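You operate a simulated robot arm through the tools that you are given. There is no shell and no other tool. Be economical: measure what you need, move in short steps, check, and stop when the job is done.

You run a simulated robot arm. Do the job below in one go: nothing can be reset, and whatever is moved stays where it is left.

JOB
Push the orange plug into the PUMP socket and start the pump.
Fine: switch the power off before you touch the plug, and on again after.

The check looks at the end state, three seconds after you hand in, the way a careful person would. Anything else that was tipped, shoved, dropped, spilled or broken makes it a failure.

ROBOT AND FRAMES
A 6-joint arm with a two-finger gripper on a trunk, on a base that drives. Base frame: it is fixed to the floor where the robot stands at the start and does not move with it; the origin is under the middle of the robot, x ahead of it, y to its left, z up; the surface under the hand at the start is at about z = 84. Readings come in cm, degrees, newtons and seconds.
Its first joint turns from -166.0 to 166.0 degrees. Places, roughly: bypass knob [80, -10, 100]; power switch of the test rig [70, -20, 100]; socket marked pump [60, -10, 80]; speed knob [70, -30, 100]; start button of the test rig [70, -20, 120]; throttle knob [80, 10, 100]. Payload 2.54 kg.
The tool frame sits at the grasp point between the pads (the TCP): z along the fingers, y along the line on which they close. The tips reach 3 cm beyond it. The gripper opens to 11.6 cm. The gripper's body begins 9.5 cm behind the TCP.
Orientation is told as [roll, pitch, yaw] about the base's x, y, z axes, in that order, counted from this pose: with the fingers straight down and closing along the base's y, the tool's x points along the base's -x, its y along +y and its z along -z.

CONTROLS
- The arm moves only by the tool step_arm. Its argument "motion" is a list of rows, each an object (a shift or turn left out is 0, a gripper value left out holds the last) with "travel": the shift along the tool's x, y, z in units of 30 mm (1.0 is 30 mm), a list of three; "turn": the turn, a rotation vector about the tool's x, y, z in units of 8 degrees (1.0 is 8 degrees), a list of three; "hand": the opening, from 0 (shut) to 1 (fully open). In form: [{"travel": [dx, dy, dz], "turn": [ax, ay, az], "hand": hand}, ...]. A call has 1 to 10 rows; each row shifts and turns the commanded pose from where the row before left it, along the tool's axes as they then stand. A call with a number of a shift or a turn outside -1 to 1 is refused whole. A row lasts 0.2 s, in which the tool goes at most 5 cm and 8.6 degrees; a call with a longer step from one row to the next is refused whole, and so is a gripper value outside its range. Where a pose cannot be reached the arm comes as near as it can. A force on the tool above 80 N (or 10 N above the force at the start of the call, whichever is more), or a blocked arm, ends the call early, and 0.2 s more pass. The fingers move at their own pace (about 7.2 cm/s each) and stop on an object; they squeeze with about 31 N. The grip force told is the motor's: it shows also when the fingers shut on nothing. Time passes only in rows, and 0.2 s behind the last, so rows that do not move let the fingers close. It gives the time, the measured TCP pose, the force on the tool (base axes), the opening and the grip force at its end, in the units of the frame above (readings bear some noise), with the torque about the TCP (base axes, N m) and any sound that the robot's microphone picked up, and new pictures: "show" is both (left out), scene, wrist or none.
- Cameras (640 x 400 px; columns grow to the right, rows downward): "scene" is now at [-3.08, 11.87, 143.19]; the picture's right is [-0.32, -0.95, 0.00], its down [-0.34, 0.12, -0.93] and it looks along [0.88, -0.30, -0.36] (base axes); focal length 282 px, centre (320, 200). "wrist" rides on the gripper at [6.9, -1.5, -12.2] in the tool frame; the picture's right is [0.21, 0.98, 0.00], its down [-0.83, 0.18, -0.53] and it looks along [-0.52, 0.11, 0.85] (tool axes); focal length 251 px, centre (320, 200).
- drive_base(legs): drives the robot by 1 to 6 legs, each [ahead, left, turn to the left] in cm, cm and degrees, along the robot's own axes; the way and the turn of a leg run together, so that a leg with both is an arc; at most 150 cm and 180 degrees a leg. The arm and the cameras ride along, it lands a little off, and it stops where it bumps. It gives what a move gives, and a new picture of the scene camera.
- head_to(pan, tilt): turns the head with the scene camera to pan (to the left, within 120 degrees either way) and tilt (down, from -29 to 69), counted from straight ahead of the robot. It gives what a move gives, and a new picture of the scene camera.
- probe_pixels(camera, pixels): for up to 12 pixels [column, row] of the newest picture of that camera ("zoom" is the newest enlarged one), the place [x, y, z] in the base frame of the surface seen there, good to about 0.3 cm. It takes no simulated time.
- zoom(camera, box): a new picture of the part [left, top, right, bottom] of that camera's present view, enlarged. It takes no simulated time.
- finish_job(): hands the job in; it is judged then, once.

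Go step by step. Measure first, check grasps and placings, and put right what went wrong. The budget is 80 turns and 260 pictures, counting those below and the enlarged ones. Unless the task says otherwise, let go and move clear before handing in, and close with one line.

The tools are called after "Emit:" by a JSON object that holds its "name" and its "arguments". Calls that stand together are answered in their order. step_arm: Moves the arm, as the interface text tells. Its arguments: {"type":"object","properties":{"motion":{"type":"array","items":{"type":"object","properties":{"travel":{"type":"array","items":{"type":"number"}},"turn":{"type":"array","items":{"type":"number"}},"hand":{"type":"number"}}}},"show":{"type":"string","enum":["both","scene","wrist","none"]}},"required":["motion"]} The other tools are called the same way: drive_base (legs) drives the base; head_to (pan, tilt) turns the head that bears the scene camera; probe_pixels (camera, pixels) gives the place of the surface under pixels of a picture; zoom (camera, box) takes an enlarged picture of a part of a camera's view; finish_job () hands the job in.

At the start:

```text
time: 0.0
tcp_pos: [63.67, -23.09, 138.39]
orientation: [0.0, -0.1, 0.0]
ft_force: [0.6, -0.7, -0.6]
ft_torque: [0.01, -0.01, 0.0]
gripper_width: 11.58
grip_force: 0.0
robot x, y, heading: [-0.3, 0.33, 0.1]
head pan, tilt: [-19.0, 20.9]
```

scene: 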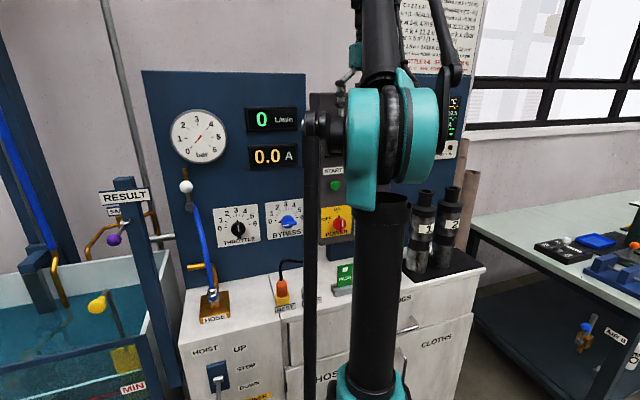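
wrist: 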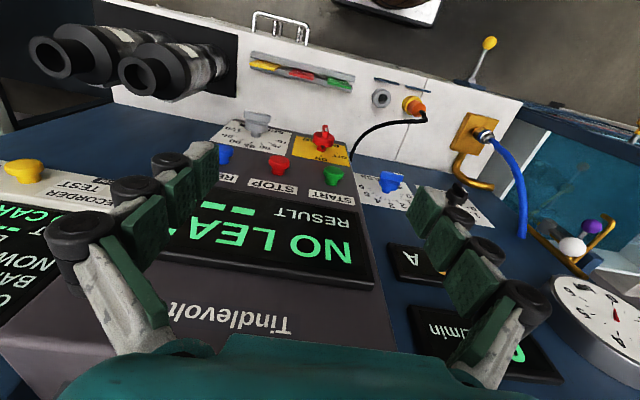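

The scene shows the orange plug at about (282,290) and the panel behind the arm. I'll zoom in on the plug, the switch panel and the sockets.

Emit:
{"name": "zoom", "arguments": {"camera": "scene", "box": [180, 160, 420, 330]}}

Emit:
{"name": "zoom", "arguments": {"camera": "wrist", "box": [200, 40, 520, 240]}}

Emit:
{"name": "probe_pixels", "arguments": {"camera": "wrist", "pixels": [[414, 105], [381, 99], [320, 140], [322, 150], [335, 175], [280, 165], [440, 100], [300, 85], [400, 140], [310, 190]]}}

```text
2.35 times, centred on (300, 245) of scene
```

zoom: 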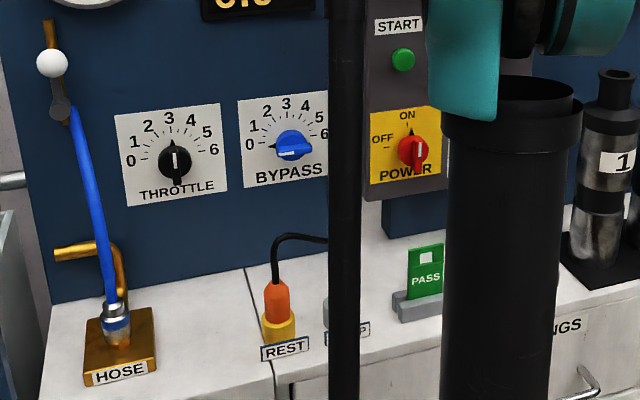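

```text
2.00 times, centred on (360, 140) of wrist
```

zoom: 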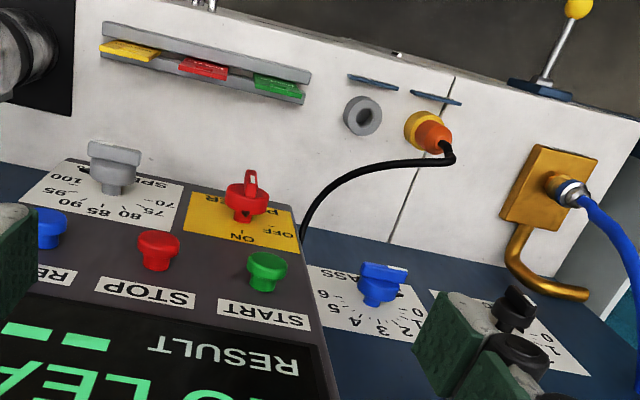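

```text
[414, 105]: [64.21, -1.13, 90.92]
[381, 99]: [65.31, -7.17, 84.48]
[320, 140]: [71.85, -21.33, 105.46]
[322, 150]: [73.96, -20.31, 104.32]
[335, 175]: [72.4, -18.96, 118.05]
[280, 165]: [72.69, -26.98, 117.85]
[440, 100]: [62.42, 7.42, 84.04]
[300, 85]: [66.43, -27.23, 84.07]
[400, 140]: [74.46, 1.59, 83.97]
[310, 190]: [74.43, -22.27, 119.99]
```

The power pointer is at ON and the plug sits in REST, next to the empty PUMP socket. I'll read the poster and look closer at the power knob.

Emit:
{"name": "zoom", "arguments": {"camera": "scene", "box": [390, 0, 490, 80]}}

Emit:
{"name": "zoom", "arguments": {"camera": "wrist", "box": [260, 110, 380, 190]}}

Emit:
{"name": "zoom", "arguments": {"camera": "scene", "box": [310, 160, 370, 250]}}

Emit:
{"name": "zoom", "arguments": {"camera": "wrist", "box": [350, 70, 450, 140]}}

```text
5.00 times, centred on (440, 40) of scene
```

zoom: 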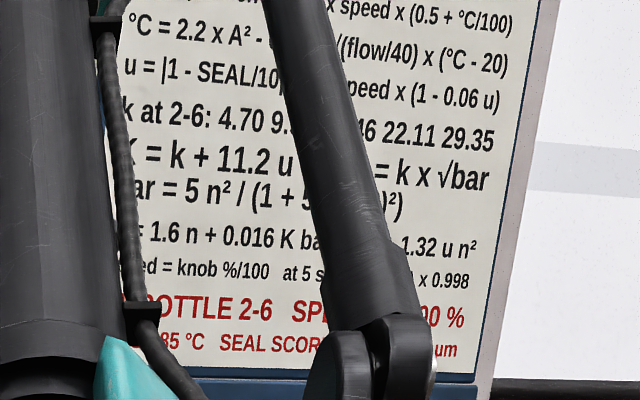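

```text
5.00 times, centred on (320, 150) of wrist
```

zoom: 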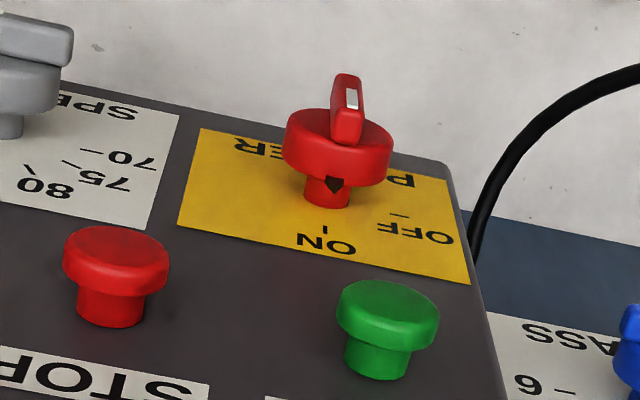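

```text
4.44 times, centred on (340, 205) of scene
```

zoom: 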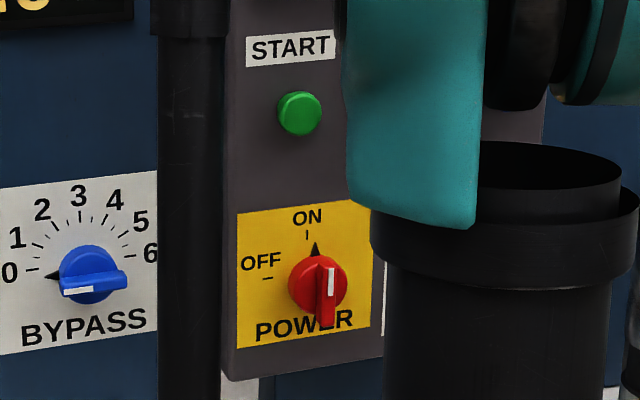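

```text
5.71 times, centred on (400, 105) of wrist
```

zoom: 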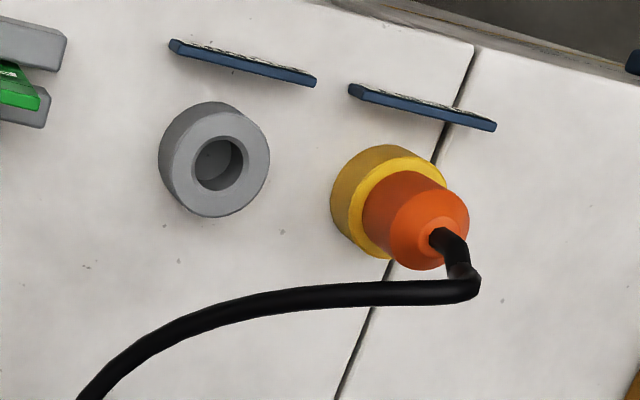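

The panel is vertical at x≈74.4 with the power knob at about y -21, z 104. I'll back off a little and tip the hand to point forward (90° about tool y).

Emit:
{"name": "step_arm", "arguments": {"motion": [{"travel": [1, 0, 0]}, {"travel": [1, 0, 0]}, {"turn": [0, -1, 0]}, {"turn": [0, -1, 0]}, {"turn": [0, -1, 0]}, {"turn": [0, -1, 0]}, {"turn": [0, -1, 0]}, {"turn": [0, -1, 0]}], "show": "scene"}}

```text
time: 1.8
tcp_pos: [57.67, -23.1, 138.33]
orientation: [0.0, -48.1, 0.0]
ft_force: [0.8, -0.1, 0.3]
ft_torque: [0.04, 0.01, 0.03]
gripper_width: 11.62
grip_force: 0.0
robot x, y, heading: [-0.22, -0.21, 0.1]
head pan, tilt: [-19.0, 20.9]
```

scene: 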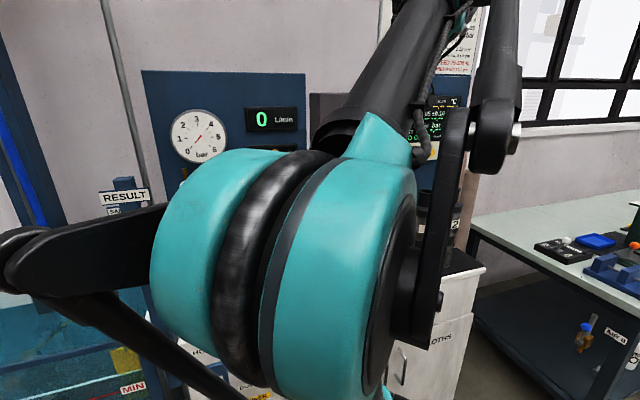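

Pitch is -48° as intended. I'll turn the other 42°.

Emit:
{"name": "step_arm", "arguments": {"motion": [{"turn": [0, -1, 0], "hand": 0.5}, {"turn": [0, -1, 0]}, {"turn": [0, -1, 0]}, {"turn": [0, -1, 0]}, {"turn": [0, -1, 0]}, {"turn": [0, -0.24, 0]}]}}

```text
time: 3.2
tcp_pos: [57.72, -23.1, 138.41]
orientation: [-86.5, -90.1, 86.5]
ft_force: [0.0, 0.2, -0.1]
ft_torque: [-0.01, -0.01, 0.01]
gripper_width: 5.83
grip_force: 0.3
robot x, y, heading: [0.02, 0.32, 0.1]
head pan, tilt: [-19.0, 20.9]
```

scene: 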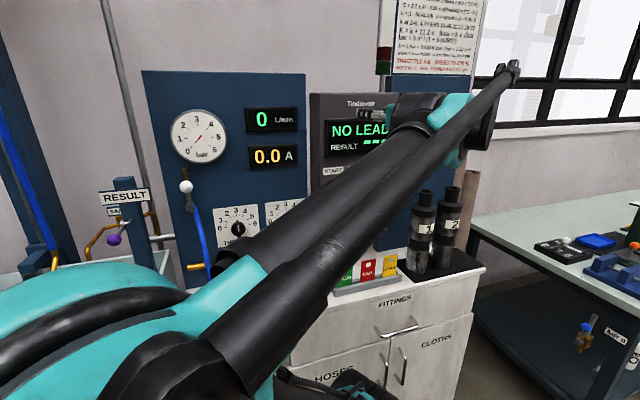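
wrist: 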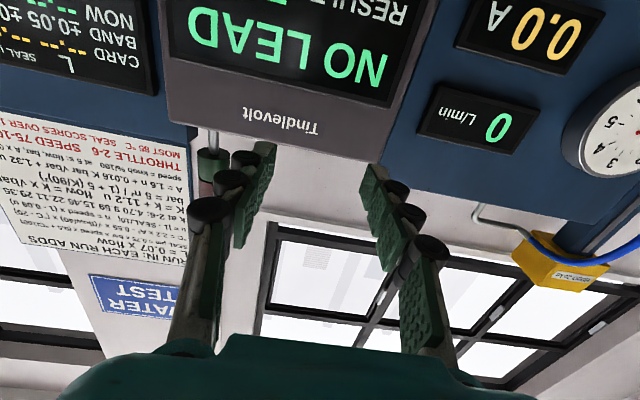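

The hand now points forward. I'll lower it toward knob height, staying clear of the panel.

Emit:
{"name": "step_arm", "arguments": {"motion": [{"travel": [1, 0.1, 0]}, {"travel": [1, 0.1, 0]}, {"travel": [1, 0.1, 0]}, {"travel": [1, 0.1, 0]}, {"travel": [1, 0.1, 0]}, {"travel": [1, 0.1, 0]}, {"travel": [1, 0, 0]}, {"travel": [1, 0, 0]}, {"travel": [1, 0, 0]}, {"travel": [1, 0, 0]}]}}

```text
time: 5.4
tcp_pos: [57.43, -21.38, 108.5]
orientation: [-3.3, -89.9, 3.1]
ft_force: [0.5, 0.6, -0.2]
ft_torque: [0.02, -0.02, 0.0]
gripper_width: 5.8
grip_force: 0.0
robot x, y, heading: [0.3, 0.14, 0.2]
head pan, tilt: [-19.0, 20.9]
```

scene: 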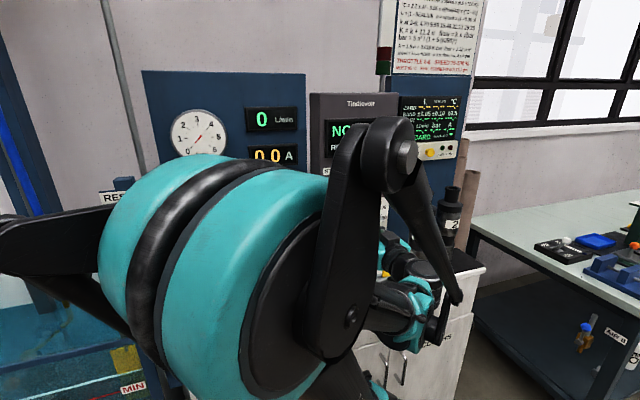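
wrist: 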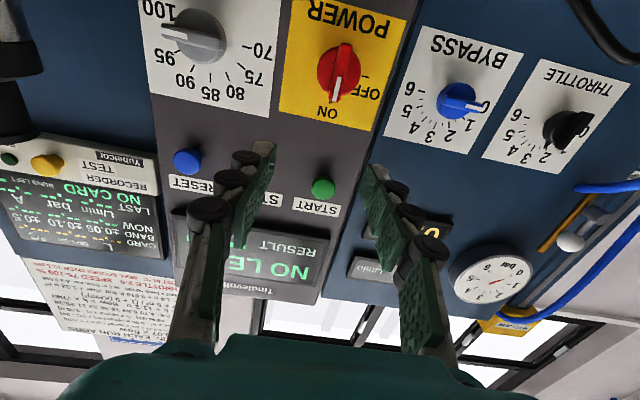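

The knob now shows in the wrist view at about (340,72). I'll zoom in and probe it.

Emit:
{"name": "zoom", "arguments": {"camera": "wrist", "box": [270, 20, 410, 130]}}

Emit:
{"name": "probe_pixels", "arguments": {"camera": "wrist", "pixels": [[342, 50], [337, 92], [340, 70], [325, 80], [330, 112], [323, 187], [320, 208], [355, 80]]}}

```text
3.64 times, centred on (340, 75) of wrist
```

zoom: 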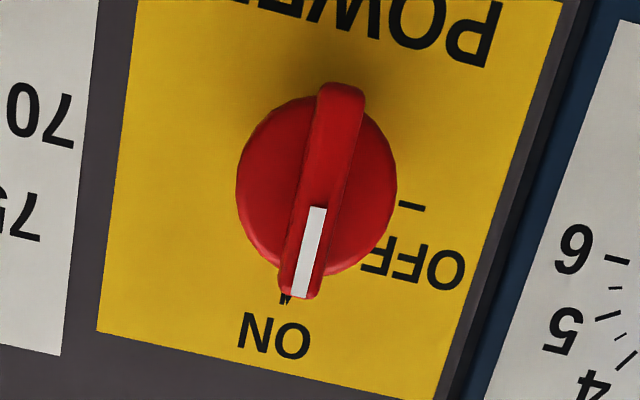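

```text
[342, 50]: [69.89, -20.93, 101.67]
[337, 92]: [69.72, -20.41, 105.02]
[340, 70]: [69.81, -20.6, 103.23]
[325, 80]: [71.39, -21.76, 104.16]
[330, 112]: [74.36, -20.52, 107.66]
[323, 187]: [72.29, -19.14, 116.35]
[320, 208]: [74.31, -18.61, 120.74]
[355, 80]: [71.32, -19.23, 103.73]
```

The bar is vertical, centred at y -20.6, z 103.3, with its front at x 69.8 and the disc at x 71.4. I'll line up and go in with the tips at about x 71.

Emit:
{"name": "step_arm", "arguments": {"motion": [{"travel": [0.87, 0.13, 0]}, {"travel": [0.87, 0.13, 0]}, {"travel": [0, 0, 1]}, {"travel": [0, 0, 1]}, {"travel": [0, 0, 0.7]}, {}], "show": "wrist"}}

```text
time: 6.8
tcp_pos: [65.59, -20.49, 103.25]
orientation: [-1.0, -89.8, 1.2]
ft_force: [0.0, 0.2, -0.1]
ft_torque: [-0.04, -0.01, -0.03]
gripper_width: 5.79
grip_force: 0.0
robot x, y, heading: [0.39, -0.35, 0.0]
head pan, tilt: [-19.0, 20.9]
```

wrist: 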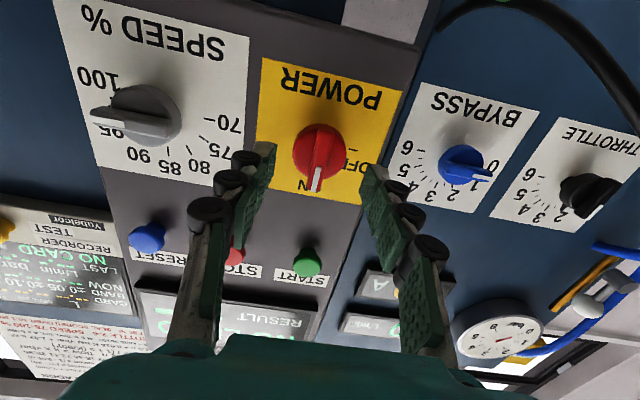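

It's aligned. I'll advance 2.2 cm and close.

Emit:
{"name": "step_arm", "arguments": {"motion": [{"travel": [0, 0, 0.4]}, {"travel": [0, 0, 0.35]}, {"hand": 0.0}, {}, {}, {}], "show": "wrist"}}

```text
time: 8.2
tcp_pos: [67.88, -20.56, 103.13]
orientation: [-4.7, -89.9, 4.7]
ft_force: [1.9, 2.9, -0.6]
ft_torque: [0.0, 0.0, 0.08]
gripper_width: 1.04
grip_force: 37.7
robot x, y, heading: [0.12, -0.05, -0.1]
head pan, tilt: [-19.0, 20.9]
```

wrist: 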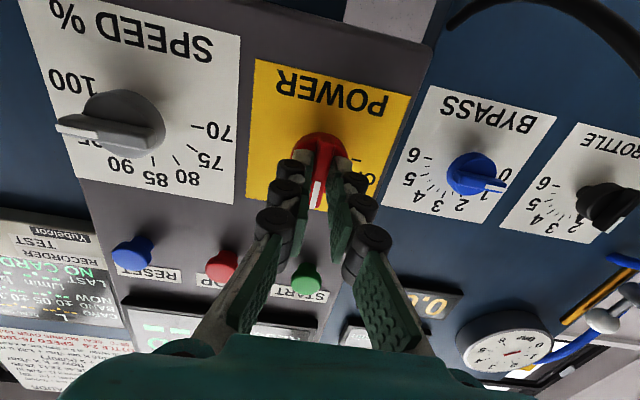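

Gripped at 1.0 cm. I'll turn the knob counter-clockwise as seen from the front (tool z negative) toward OFF.

Emit:
{"name": "step_arm", "arguments": {"motion": [{"turn": [0, 0, -1]}, {"turn": [0, 0, -1]}, {"turn": [0, 0, -1]}, {"turn": [0, 0, -1]}, {"turn": [0, 0, -1]}, {"turn": [0, 0, -1]}, {}], "show": "wrist"}}

```text
time: 9.8
tcp_pos: [67.92, -20.71, 103.17]
orientation: [-90.1, -42.0, 89.7]
ft_force: [13.6, -28.4, 40.8]
ft_torque: [0.13, -0.77, -0.98]
gripper_width: 1.07
grip_force: 37.7
robot x, y, heading: [-0.23, 0.14, 0.3]
head pan, tilt: [-19.0, 20.9]
```

wrist: 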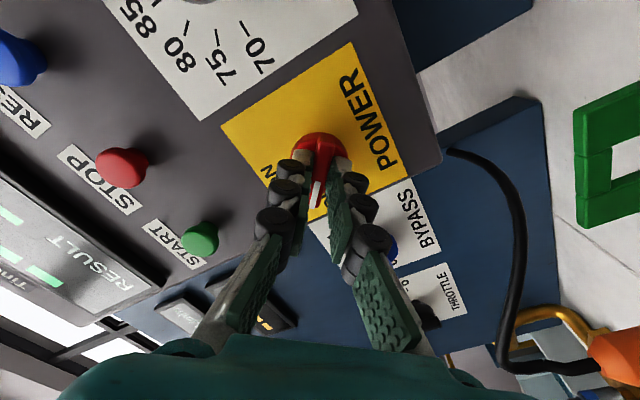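

It turned to 48° but there's a 50 N side force, so my centre is a bit low and left. I'll shift about 3 mm to relieve it and keep turning.

Emit:
{"name": "step_arm", "arguments": {"motion": [{"travel": [-0.02, -0.08, 0]}, {"turn": [0, 0, -1]}, {"turn": [0, 0, -1]}, {}], "show": "wrist"}}

```text
time: 10.8
tcp_pos: [67.95, -20.79, 103.32]
orientation: [-89.9, -26.0, 89.9]
ft_force: [8.4, -30.4, 0.8]
ft_torque: [0.01, 0.17, -1.05]
gripper_width: 1.07
grip_force: 37.9
robot x, y, heading: [-0.02, 0.01, 0.3]
head pan, tilt: [-19.0, 20.9]
```

wrist: 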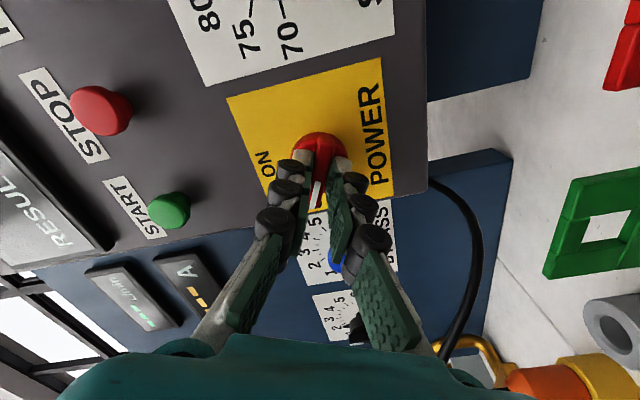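

The vertical force is gone but -30 N in y remains. I'll shift 1.5 mm and finish the turn to about 88°.

Emit:
{"name": "step_arm", "arguments": {"motion": [{"travel": [0.045, -0.022, 0]}, {"turn": [0, 0, -1]}, {"turn": [0, 0, -1]}, {"turn": [0, 0, -1]}, {}], "show": "wrist"}}

```text
time: 12.0
tcp_pos: [68.06, -20.28, 103.48]
orientation: [-87.6, -3.8, 89.2]
ft_force: [-22.8, -28.0, 49.0]
ft_torque: [-0.17, -1.47, -0.81]
gripper_width: 1.09
grip_force: 38.2
out of reach, approached as far as the arm can: row 4
robot x, y, heading: [0.14, 0.14, -0.1]
head pan, tilt: [-19.0, 20.9]
```

wrist: 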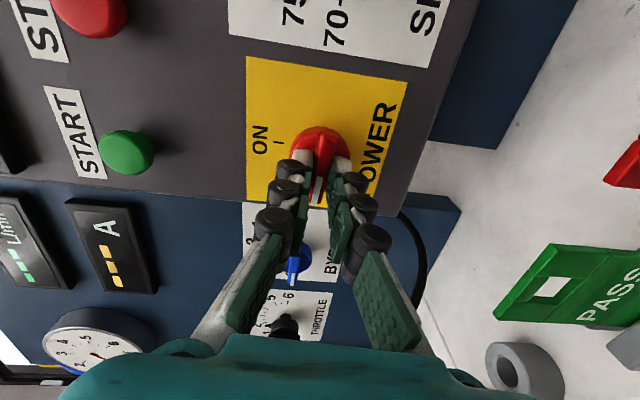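

It's at about 86° and near a joint limit. I'll release, back off and check whether it reached OFF.

Emit:
{"name": "step_arm", "arguments": {"motion": [{"hand": 0.4}, {}, {"travel": [0, 0, -0.5]}, {"travel": [0, 0, -1]}, {"travel": [0, 0, -1]}, {}]}}

```text
time: 13.4
tcp_pos: [60.99, -19.98, 103.94]
orientation: [-86.8, -4.3, 89.3]
ft_force: [-0.1, 0.2, 0.4]
ft_torque: [0.0, 0.01, -0.03]
gripper_width: 4.63
grip_force: 0.0
robot x, y, heading: [0.13, -0.03, -0.2]
head pan, tilt: [-19.0, 20.9]
```

scene: 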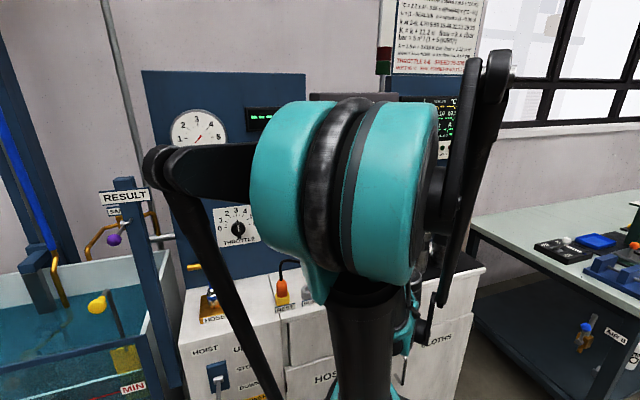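
wrist: 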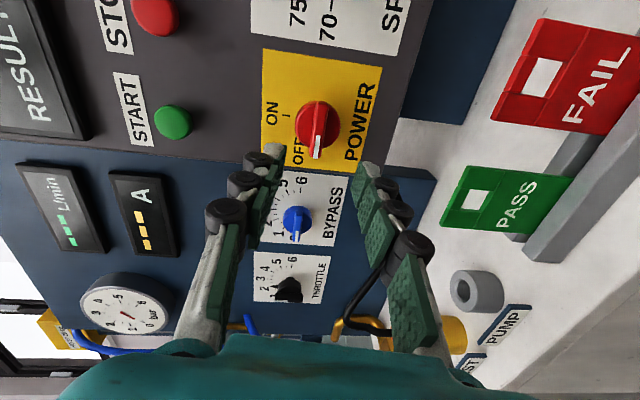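

The displays at (62,215) and (145,215) now show dashes. I'll zoom to check the knob.

Emit:
{"name": "zoom", "arguments": {"camera": "wrist", "box": [250, 50, 390, 180]}}

Emit:
{"name": "zoom", "arguments": {"camera": "wrist", "box": [0, 100, 200, 340]}}

Emit:
{"name": "probe_pixels", "arguments": {"camera": "wrist", "pixels": [[317, 120], [316, 150], [317, 105], [172, 121], [477, 291], [463, 291], [455, 335], [440, 350]]}}

```text
3.08 times, centred on (320, 115) of wrist
```

zoom: 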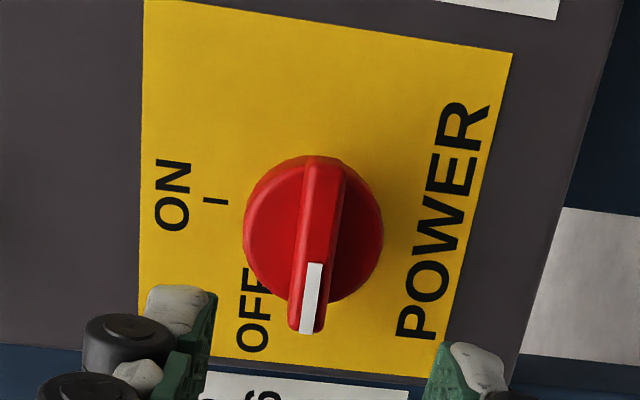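

```text
1.67 times, centred on (100, 220) of wrist
```

zoom: 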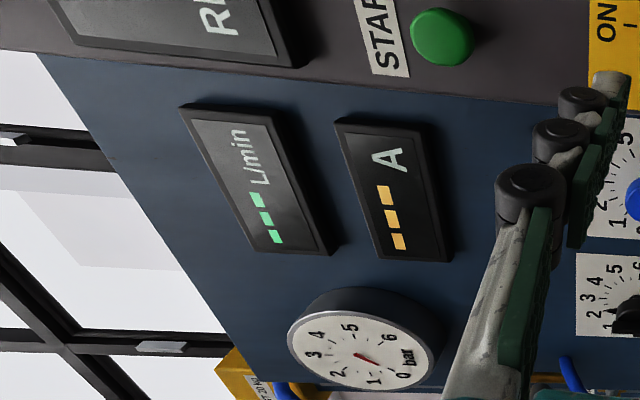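

```text
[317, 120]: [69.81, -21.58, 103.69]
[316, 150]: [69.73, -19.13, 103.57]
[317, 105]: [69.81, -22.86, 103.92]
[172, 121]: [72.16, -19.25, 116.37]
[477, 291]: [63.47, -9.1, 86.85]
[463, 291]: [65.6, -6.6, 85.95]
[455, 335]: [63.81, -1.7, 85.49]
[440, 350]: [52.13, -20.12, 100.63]
```

The power is off: the displays are dashes, RESULT is blank, and the white mark points at OFF. Now I'll look at the plug and its cable.

Emit:
{"name": "zoom", "arguments": {"camera": "scene", "box": [250, 240, 330, 320]}}

Emit:
{"name": "probe_pixels", "arguments": {"camera": "scene", "pixels": [[282, 295], [282, 283], [281, 268], [290, 263], [300, 266], [308, 300], [283, 304], [307, 292]]}}

```text
5.00 times, centred on (290, 280) of scene
```

zoom: 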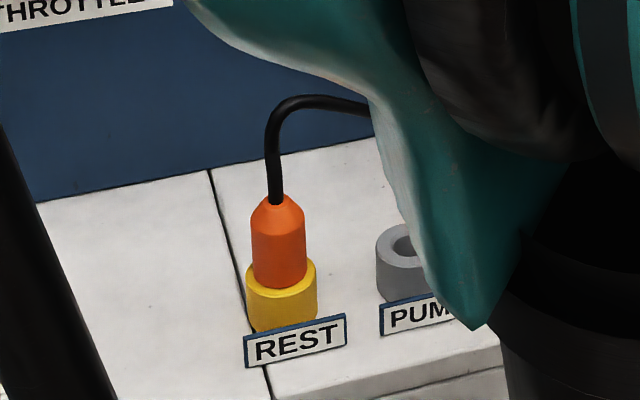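

```text
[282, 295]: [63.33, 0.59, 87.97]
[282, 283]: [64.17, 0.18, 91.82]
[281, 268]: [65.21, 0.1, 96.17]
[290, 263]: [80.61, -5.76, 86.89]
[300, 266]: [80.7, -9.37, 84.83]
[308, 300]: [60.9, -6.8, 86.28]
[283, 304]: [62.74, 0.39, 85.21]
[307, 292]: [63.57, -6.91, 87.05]
```

The plug axis is near (64.5, 0.1), with the orange body at z ≈87–92 and the cable rising to about 98 before running to -y/+x. I'll back off, undo the roll, then raise the hand and tip it down again.

Emit:
{"name": "step_arm", "arguments": {"motion": [{"travel": [0, 0, -1], "turn": [0, 0, 1]}, {"travel": [0, 0, -1], "turn": [0, 0, 1]}, {"turn": [0, 0, 1]}, {"turn": [0, 0, 1]}, {"turn": [0, 0, 1]}, {"turn": [0, 0, 1]}, {"turn": [0, 0, 1]}, {"turn": [0, 0, 1]}, {"turn": [0, 0, 1]}, {"turn": [0, 0, 1]}], "show": "none"}}

Emit:
{"name": "step_arm", "arguments": {"motion": [{"travel": [-1, 0, 0], "turn": [0, 0, 0.8]}, {"travel": [-1, 0, 0]}, {"travel": [-1, 0, 0]}, {"travel": [-1, 0, 0]}, {"travel": [-1, 0, 0]}, {"turn": [0, 1, 0]}, {"turn": [0, 1, 0]}, {"turn": [0, 1, 0]}, {"turn": [0, 1, 0]}, {"turn": [0, 1, 0]}], "show": "scene"}}

```text
time: 15.6
tcp_pos: [54.9, -20.23, 104.22]
orientation: [-66.7, -83.3, 66.5]
ft_force: [0.2, 0.5, 0.9]
ft_torque: [0.0, 0.03, 0.01]
gripper_width: 4.63
grip_force: 0.1
robot x, y, heading: [0.17, -0.05, 0.0]
head pan, tilt: [-19.0, 20.9]
```

```text
time: 17.8
tcp_pos: [55.43, -19.9, 119.09]
orientation: [0.2, -47.3, -0.6]
ft_force: [0.1, 0.8, 0.9]
ft_torque: [0.0, -0.01, -0.01]
gripper_width: 4.65
grip_force: 0.0
robot x, y, heading: [0.24, -0.34, -0.0]
head pan, tilt: [-19.0, 20.9]
```

scene: 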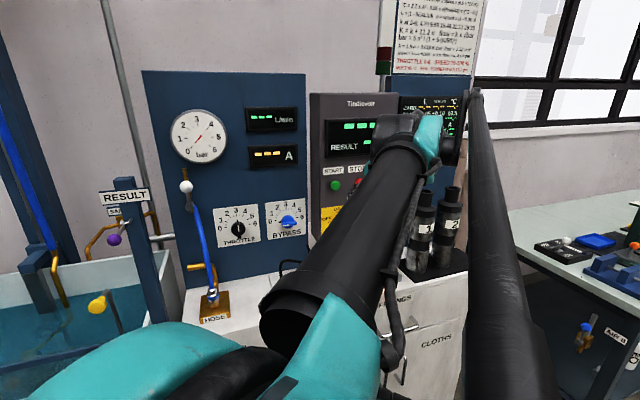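

Pitch has 47° left. I'll finish that, then start the yaw and shift left toward the plug.

Emit:
{"name": "step_arm", "arguments": {"motion": [{"turn": [0, 1, 0]}, {"turn": [0, 1, 0]}, {"turn": [0, 1, 0]}, {"turn": [0, 1, 0]}, {"turn": [0, 1, 0]}, {"turn": [0, 0.9, 0]}, {"travel": [0, 1, 0]}, {"travel": [0, 1, 0]}, {"travel": [0, 1, 0]}, {"travel": [0, 1, 0]}], "show": "none"}}

Emit:
{"name": "step_arm", "arguments": {"motion": [{"travel": [0, 1, 0]}, {"travel": [0, 1, 0]}, {"turn": [0, 0, 1]}, {"turn": [0, 0, 1]}, {"turn": [0, 0, 1]}, {"turn": [0, 0, 1]}, {"turn": [0, 0, 1]}, {"turn": [0, 0, 0.6]}]}}

```text
time: 20.0
tcp_pos: [55.63, -7.74, 119.15]
orientation: [0.2, -0.2, -0.5]
ft_force: [-0.8, 0.4, 0.3]
ft_torque: [0.03, 0.02, 0.05]
gripper_width: 4.62
grip_force: 0.1
robot x, y, heading: [-0.04, -0.12, -0.2]
head pan, tilt: [-19.0, 20.9]
```

```text
time: 21.8
tcp_pos: [55.64, -1.95, 119.13]
orientation: [0.2, 0.1, -45.3]
ft_force: [0.3, 0.4, 0.2]
ft_torque: [-0.02, -0.02, 0.0]
gripper_width: 4.68
grip_force: 0.1
robot x, y, heading: [0.1, 0.07, -0.1]
head pan, tilt: [-19.0, 20.9]
```

scene: 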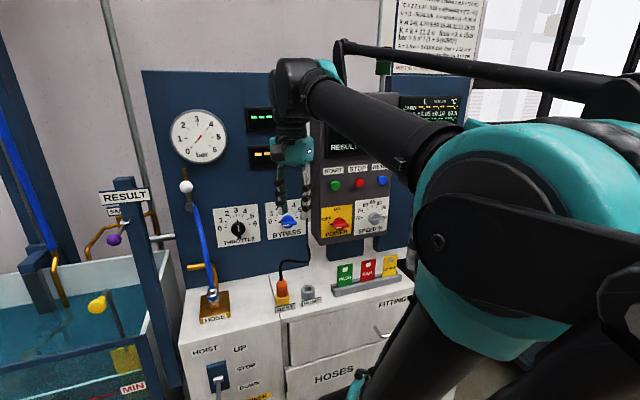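
wrist: 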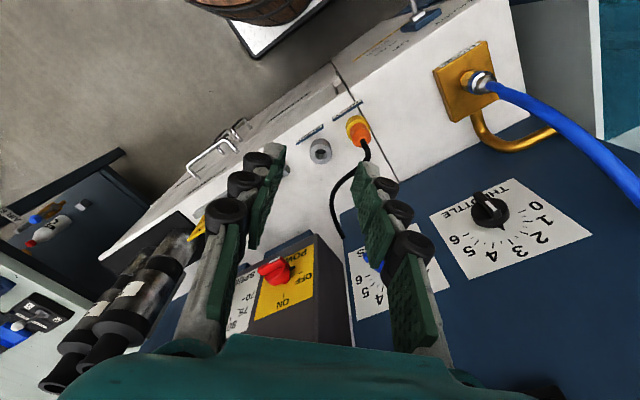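

There's a clear view of the plug and both sockets from both cameras now. I'll zoom and measure.

Emit:
{"name": "zoom", "arguments": {"camera": "wrist", "box": [290, 100, 410, 200]}}

Emit:
{"name": "zoom", "arguments": {"camera": "scene", "box": [255, 245, 335, 325]}}

Emit:
{"name": "probe_pixels", "arguments": {"camera": "wrist", "pixels": [[320, 148], [318, 157], [313, 148], [329, 148], [320, 141], [364, 133], [366, 142], [360, 122], [371, 134], [355, 135]]}}

Emit:
{"name": "probe_pixels", "arguments": {"camera": "scene", "pixels": [[308, 289], [308, 286], [308, 292], [302, 289], [314, 289], [282, 291], [282, 285], [281, 270], [293, 263], [277, 291], [287, 291]]}}

```text
4.00 times, centred on (350, 150) of wrist
```

zoom: 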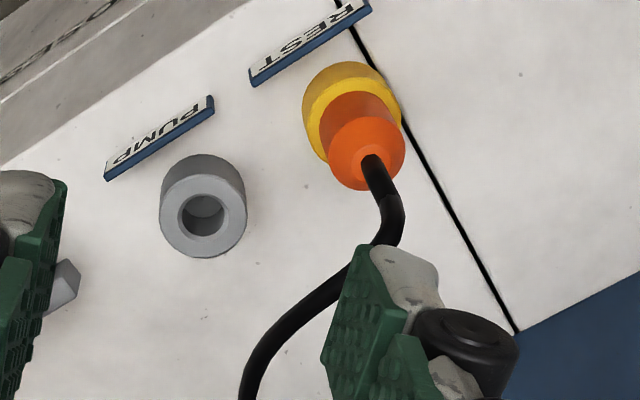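

```text
5.00 times, centred on (295, 285) of scene
```

zoom: 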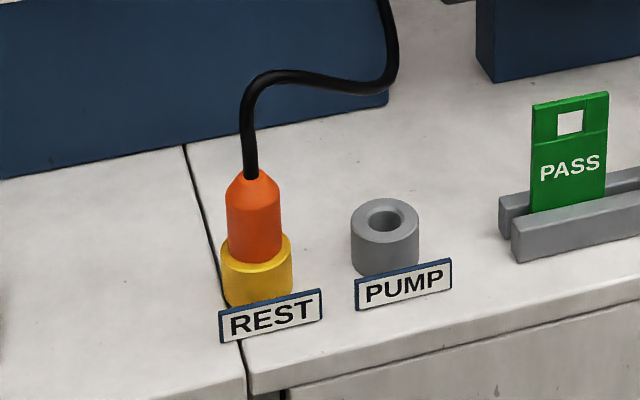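

```text
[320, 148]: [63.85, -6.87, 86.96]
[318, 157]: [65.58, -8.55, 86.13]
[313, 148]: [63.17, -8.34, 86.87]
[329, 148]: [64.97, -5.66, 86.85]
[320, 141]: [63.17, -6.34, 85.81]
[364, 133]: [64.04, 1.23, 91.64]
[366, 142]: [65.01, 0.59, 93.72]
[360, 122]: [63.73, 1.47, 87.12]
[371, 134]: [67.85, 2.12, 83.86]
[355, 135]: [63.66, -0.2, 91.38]
```

```text
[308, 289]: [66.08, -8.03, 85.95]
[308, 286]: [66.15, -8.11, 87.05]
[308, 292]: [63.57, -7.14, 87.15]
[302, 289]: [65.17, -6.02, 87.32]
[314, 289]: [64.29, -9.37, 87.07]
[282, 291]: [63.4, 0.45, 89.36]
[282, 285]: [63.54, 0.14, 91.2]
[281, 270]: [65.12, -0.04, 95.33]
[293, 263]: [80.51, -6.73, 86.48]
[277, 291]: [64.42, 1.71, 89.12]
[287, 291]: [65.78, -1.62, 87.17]
```

Plug centre is about (64.6, 0.4) and the pump socket about (64.6, -7.6), with the rim at z 87. I'll probe the cable course to choose the finger direction and refine the socket centre.

Emit:
{"name": "probe_pixels", "arguments": {"camera": "zoom", "pixels": [[252, 140], [250, 100], [258, 84], [280, 75], [310, 78], [340, 83], [375, 80], [392, 50], [385, 10], [385, 200], [385, 218], [352, 222]]}}

Emit:
{"name": "probe_pixels", "arguments": {"camera": "zoom", "pixels": [[418, 222], [385, 237], [365, 207], [406, 207], [364, 234], [406, 234], [238, 195], [253, 200], [268, 195], [253, 230]]}}

```text
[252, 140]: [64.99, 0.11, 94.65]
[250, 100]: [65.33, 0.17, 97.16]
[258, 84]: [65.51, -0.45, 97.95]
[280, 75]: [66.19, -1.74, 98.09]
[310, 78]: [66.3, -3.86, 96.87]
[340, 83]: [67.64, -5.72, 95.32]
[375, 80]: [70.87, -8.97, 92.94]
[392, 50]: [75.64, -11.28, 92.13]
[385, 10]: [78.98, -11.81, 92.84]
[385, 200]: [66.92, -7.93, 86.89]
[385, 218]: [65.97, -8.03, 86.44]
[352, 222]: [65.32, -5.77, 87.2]
```

```text
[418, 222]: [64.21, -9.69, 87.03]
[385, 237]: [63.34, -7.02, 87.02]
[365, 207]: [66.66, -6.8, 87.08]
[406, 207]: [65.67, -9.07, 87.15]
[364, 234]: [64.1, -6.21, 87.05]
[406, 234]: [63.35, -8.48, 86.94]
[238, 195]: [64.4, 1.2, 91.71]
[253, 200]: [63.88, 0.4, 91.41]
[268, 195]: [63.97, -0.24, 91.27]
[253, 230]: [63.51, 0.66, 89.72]
```

The cable leaves the plug top at z 98 toward -y with a slight +x, so closing along the (1,1) diagonal clears it. I'll move above the plug.

Emit:
{"name": "step_arm", "arguments": {"motion": [{"travel": [-0.55, 0.91, 0], "hand": 0.48}, {"travel": [-0.55, 0.91, 0]}, {"travel": [-0.54, 0.9, 0]}, {"travel": [0, 0, 1]}, {"travel": [0, 0, 1]}, {"travel": [0, 0, 1]}, {"travel": [0, 0, 1]}, {"travel": [0, 0, 0.8]}, {}]}}

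```text
time: 23.8
tcp_pos: [64.95, 0.55, 104.59]
orientation: [0.2, 0.1, -45.3]
ft_force: [0.4, 0.0, -0.5]
ft_torque: [-0.01, 0.0, 0.0]
gripper_width: 5.58
grip_force: 0.0
robot x, y, heading: [0.1, 0.02, -0.2]
head pan, tilt: [-19.0, 20.9]
```

scene: 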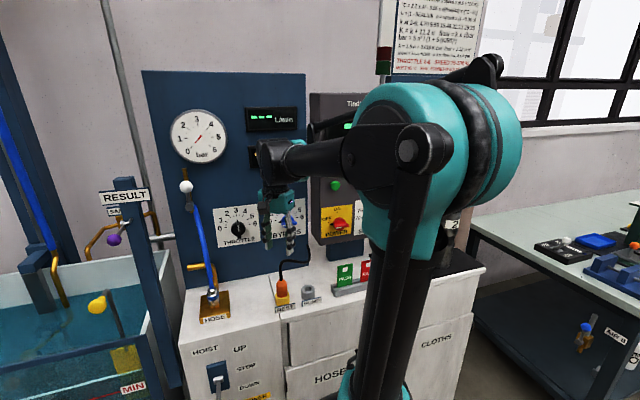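
wrist: 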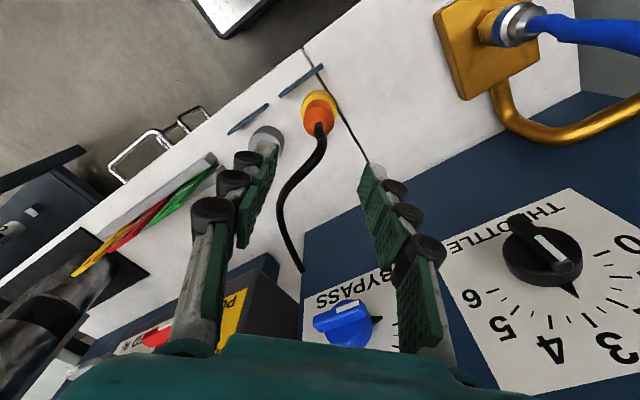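

The cable passes cleanly between the fingers. I'll probe the plug again from this closer view.

Emit:
{"name": "zoom", "arguments": {"camera": "wrist", "box": [250, 70, 380, 170]}}

Emit:
{"name": "probe_pixels", "arguments": {"camera": "wrist", "pixels": [[304, 118], [333, 118], [318, 110], [318, 133], [306, 110], [334, 104], [320, 124], [268, 132], [255, 133], [280, 133]]}}

Emit:
{"name": "zoom", "arguments": {"camera": "scene", "box": [230, 180, 360, 320]}}

```text
4.00 times, centred on (315, 120) of wrist
```

zoom: 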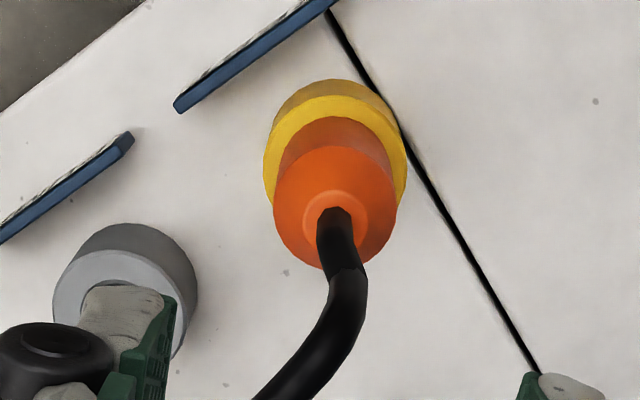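

```text
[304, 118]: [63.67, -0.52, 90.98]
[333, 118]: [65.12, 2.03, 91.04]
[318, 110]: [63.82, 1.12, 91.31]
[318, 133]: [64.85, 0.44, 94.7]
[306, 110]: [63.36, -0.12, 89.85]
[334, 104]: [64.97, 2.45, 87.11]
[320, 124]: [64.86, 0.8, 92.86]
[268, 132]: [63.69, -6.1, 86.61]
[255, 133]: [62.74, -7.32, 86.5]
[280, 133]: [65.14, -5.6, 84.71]
```

```text
2.86 times, centred on (295, 250) of scene
```

zoom: 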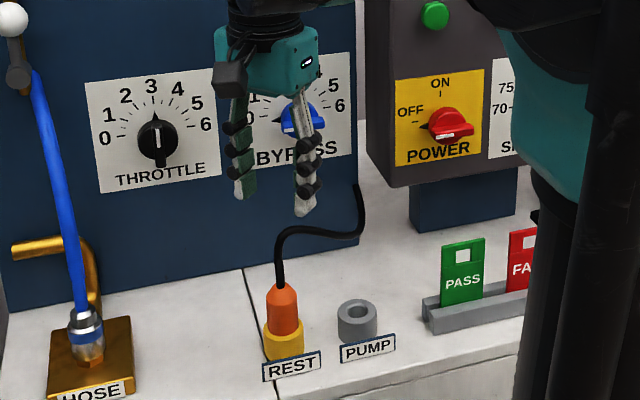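

The plug centre is about (64.6, 0.6), nearly under the TCP, and the cable is clear. I'll descend to TCP z ≈90.7 and close.

Emit:
{"name": "step_arm", "arguments": {"motion": [{"travel": [0.05, -0.05, 1]}, {"travel": [0, 0, 1]}, {"travel": [0, 0, 1]}, {"travel": [0, 0, 0.8]}, {"travel": [0, 0, 0.5]}, {"travel": [0, 0, 0.33]}, {}]}}

```text
time: 25.4
tcp_pos: [64.89, 0.55, 90.77]
orientation: [0.1, 0.0, -45.3]
ft_force: [-1.2, 0.4, -0.1]
ft_torque: [0.0, -0.01, 0.03]
gripper_width: 5.55
grip_force: 0.0
robot x, y, heading: [-0.3, -0.07, -0.2]
head pan, tilt: [-19.0, 20.9]
```

scene: 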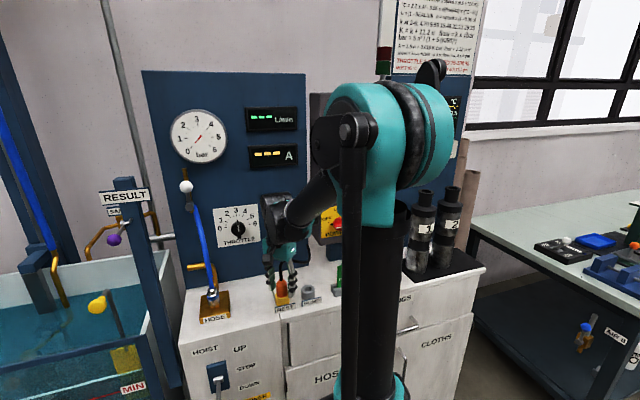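
wrist: 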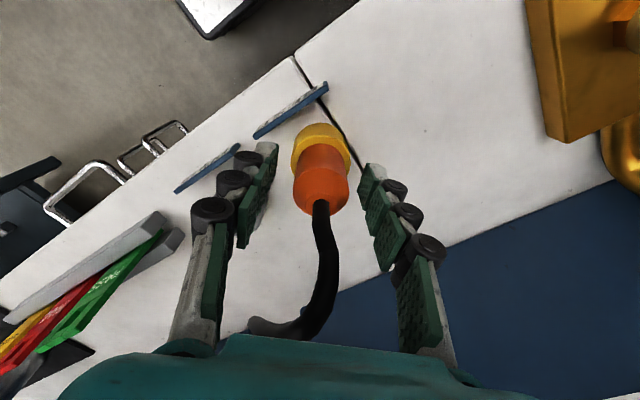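

The plug at (320,180) is centred between the fingers with the cable free. I'll close the gripper.

Emit:
{"name": "step_arm", "arguments": {"motion": [{"hand": 0}, {}, {}, {}], "show": "wrist"}}

Emit:
{"name": "zoom", "arguments": {"camera": "scene", "box": [240, 240, 340, 320]}}

```text
time: 26.4
tcp_pos: [64.82, 0.48, 90.72]
orientation: [0.2, 0.0, -45.2]
ft_force: [-0.4, 0.6, 0.4]
ft_torque: [-0.02, -0.01, 0.01]
gripper_width: 3.02
grip_force: 31.0
robot x, y, heading: [0.17, -0.02, -0.1]
head pan, tilt: [-19.0, 20.9]
```

wrist: 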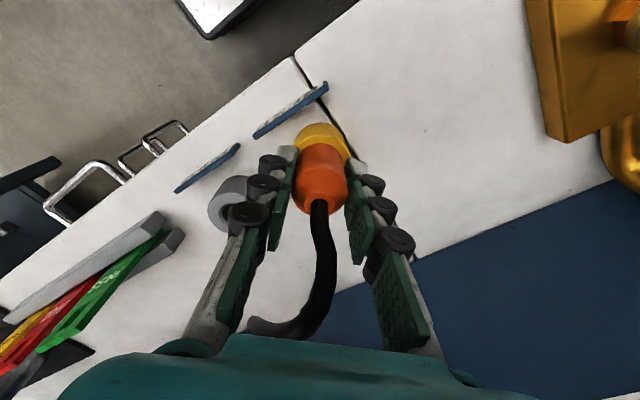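

```text
5.00 times, centred on (290, 280) of scene
```

zoom: 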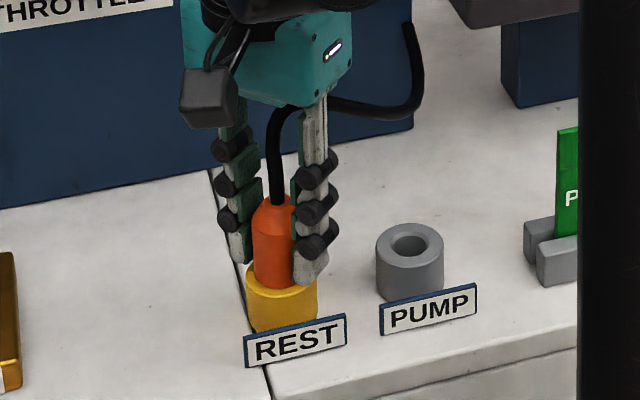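

Gripped at 3.0 cm with little side force. I'll pull straight up about 5 cm.

Emit:
{"name": "step_arm", "arguments": {"motion": [{"travel": [0, 0, -0.3]}, {"travel": [0, 0, -0.4]}, {"travel": [0, 0, -0.5]}, {"travel": [0, 0, -0.5]}, {}]}}

Emit:
{"name": "zoom", "arguments": {"camera": "scene", "box": [240, 220, 340, 320]}}

```text
time: 27.6
tcp_pos: [64.6, 0.54, 95.88]
orientation: [0.2, 0.0, -45.1]
ft_force: [-0.5, 0.4, -0.7]
ft_torque: [0.02, 0.02, -0.01]
gripper_width: 3.04
grip_force: 31.3
robot x, y, heading: [0.07, -0.4, -0.1]
head pan, tilt: [-19.0, 20.9]
```

scene: 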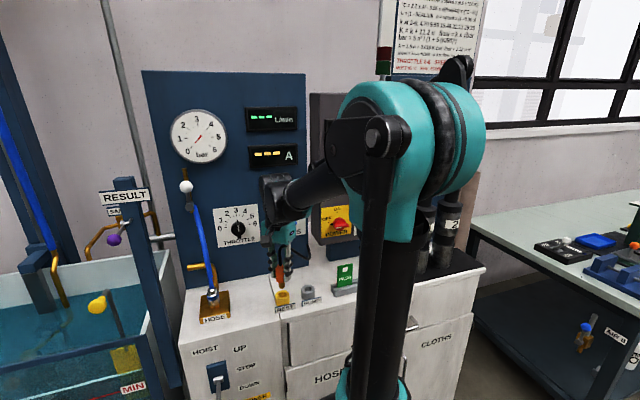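
wrist: 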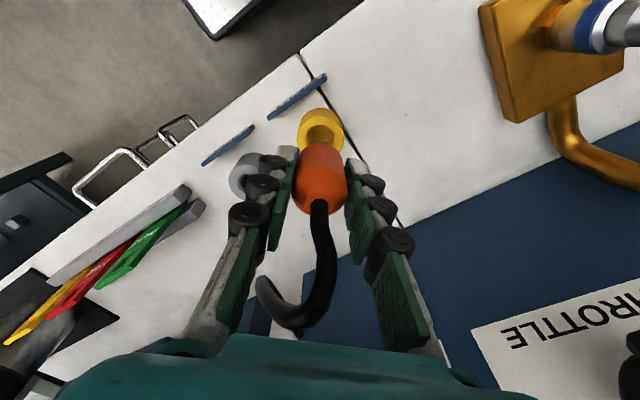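

```text
4.00 times, centred on (290, 270) of scene
```

zoom: 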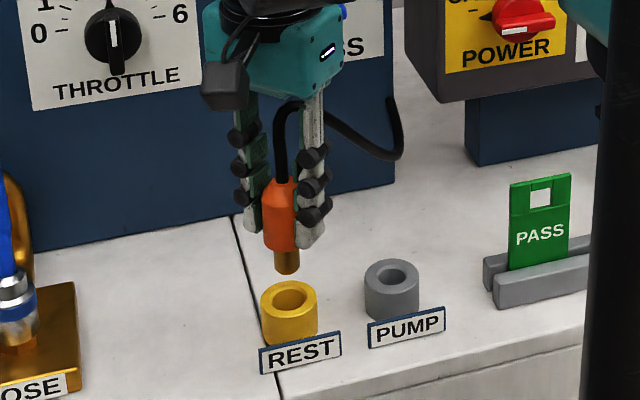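

The plug is out with its pin at (287,260) in the zoom, and both sockets are visible. I'll measure the rim offset between REST and PUMP.

Emit:
{"name": "probe_pixels", "arguments": {"camera": "zoom", "pixels": [[265, 296], [311, 293], [289, 311], [288, 286], [270, 305], [308, 304]]}}

Emit:
{"name": "probe_pixels", "arguments": {"camera": "zoom", "pixels": [[368, 274], [415, 270], [393, 289], [391, 263], [374, 283], [411, 280]]}}

Emit:
{"name": "probe_pixels", "arguments": {"camera": "zoom", "pixels": [[262, 298], [315, 294], [365, 275], [418, 271], [288, 318], [393, 297]]}}

```text
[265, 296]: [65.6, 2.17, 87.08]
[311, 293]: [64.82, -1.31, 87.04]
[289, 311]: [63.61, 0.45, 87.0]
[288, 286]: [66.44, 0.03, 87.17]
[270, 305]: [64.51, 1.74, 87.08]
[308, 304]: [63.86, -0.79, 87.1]
```

```text
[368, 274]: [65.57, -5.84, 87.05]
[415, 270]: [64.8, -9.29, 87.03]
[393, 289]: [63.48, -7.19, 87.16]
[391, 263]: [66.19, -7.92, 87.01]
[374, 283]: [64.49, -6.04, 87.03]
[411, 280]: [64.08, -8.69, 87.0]
```

```text
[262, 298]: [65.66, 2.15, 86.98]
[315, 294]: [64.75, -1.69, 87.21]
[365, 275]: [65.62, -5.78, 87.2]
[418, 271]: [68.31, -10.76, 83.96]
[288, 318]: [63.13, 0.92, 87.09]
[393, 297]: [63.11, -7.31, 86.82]
```

The offset from REST to PUMP is about (0, -7.95) cm. The pin is clear, so I'll shift over horizontally.

Emit:
{"name": "step_arm", "arguments": {"motion": [{"travel": [-0.47, -0.467, 0]}, {"travel": [-0.47, -0.467, 0]}, {"travel": [-0.47, -0.467, 0]}, {"travel": [-0.47, -0.466, 0]}, {}]}}

Emit:
{"name": "zoom", "arguments": {"camera": "scene", "box": [260, 230, 350, 310]}}

Emit:
{"name": "zoom", "arguments": {"camera": "wrist", "box": [240, 80, 400, 240]}}

```text
time: 28.8
tcp_pos: [64.8, -7.43, 95.98]
orientation: [0.2, 0.0, -45.3]
ft_force: [0.7, -0.1, -0.7]
ft_torque: [0.02, 0.0, -0.02]
gripper_width: 2.99
grip_force: 31.0
robot x, y, heading: [-0.11, 0.05, -0.0]
head pan, tilt: [-19.0, 20.9]
```

scene: 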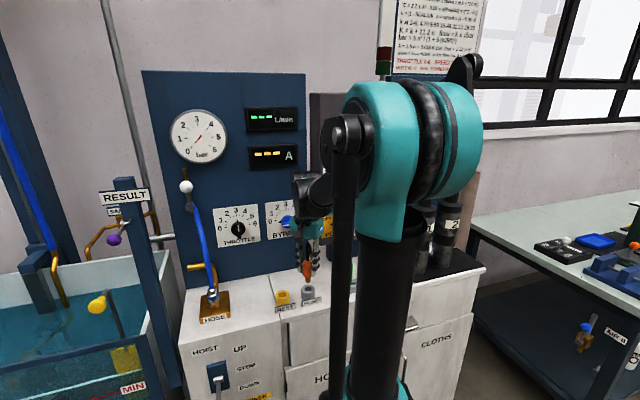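
wrist: 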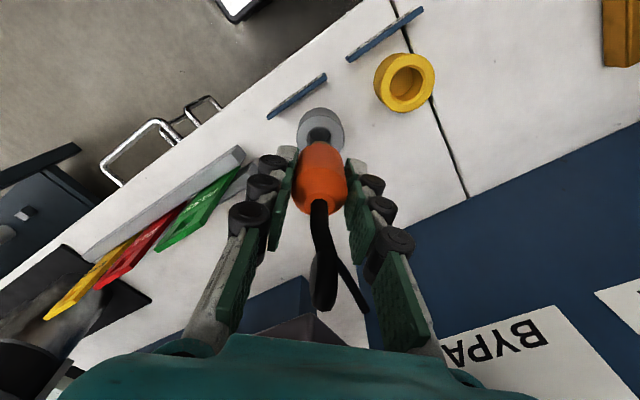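

```text
5.00 times, centred on (305, 270) of scene
```

zoom: 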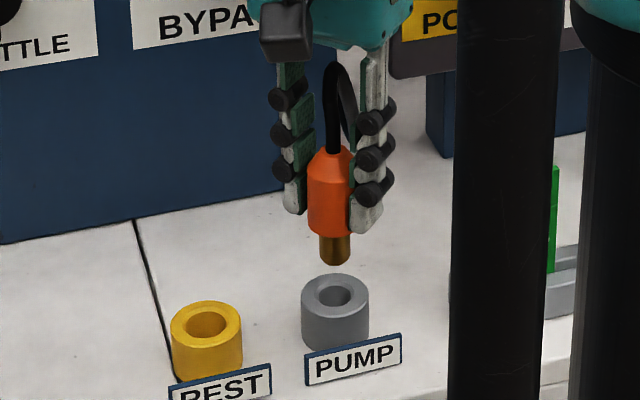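

```text
2.50 times, centred on (320, 160) of wrist
```

zoom: 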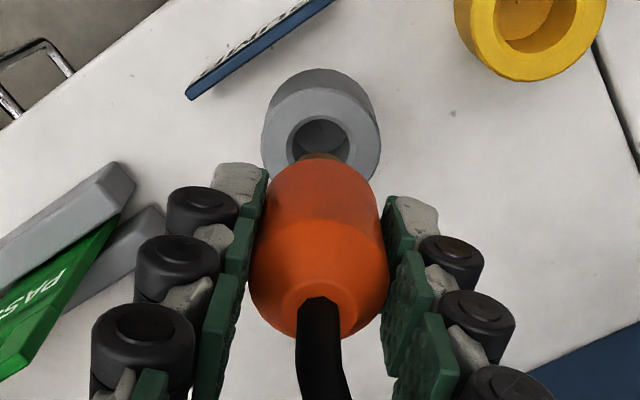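

Both views show the pin lined up (scene zoom column 335 on hole 335; wrist zoom 320 on 321). I'll lower to just above the rim and recheck.

Emit:
{"name": "step_arm", "arguments": {"motion": [{"travel": [0, 0, 0.4]}, {"travel": [0, 0, 0.35]}, {}], "show": "wrist"}}

Emit:
{"name": "zoom", "arguments": {"camera": "scene", "box": [280, 250, 335, 305]}}

Emit:
{"name": "zoom", "arguments": {"camera": "wrist", "box": [270, 80, 370, 180]}}

```text
time: 29.6
tcp_pos: [64.78, -7.44, 93.58]
orientation: [0.1, 0.1, -45.3]
ft_force: [-0.5, -0.5, -0.5]
ft_torque: [-0.01, 0.02, -0.01]
gripper_width: 3.04
grip_force: 30.8
robot x, y, heading: [-0.03, -0.27, -0.1]
head pan, tilt: [-19.0, 20.9]
```

wrist: 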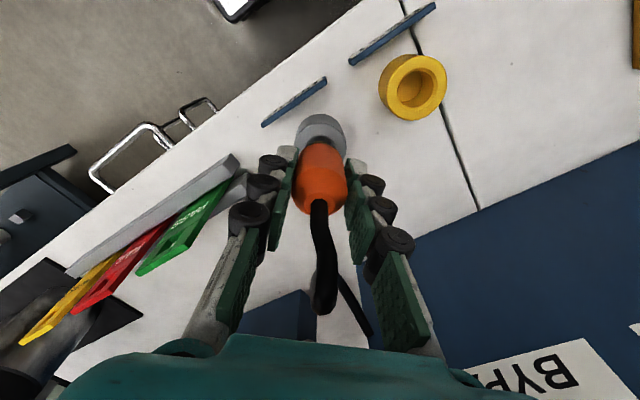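

```text
7.27 times, centred on (308, 278) of scene
```

zoom: 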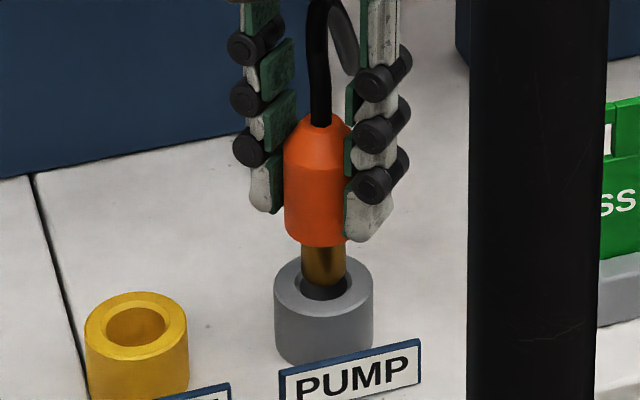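

```text
4.00 times, centred on (320, 130) of wrist
```

zoom: 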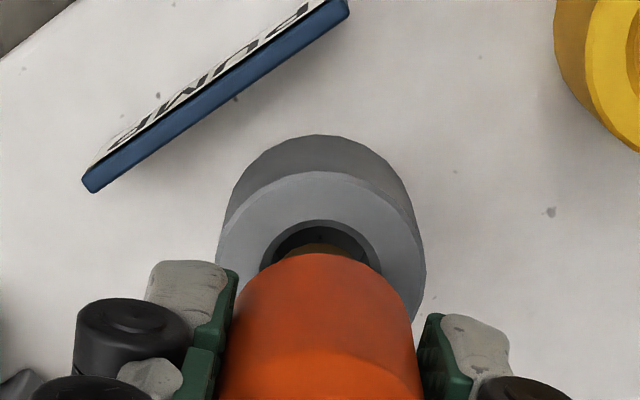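

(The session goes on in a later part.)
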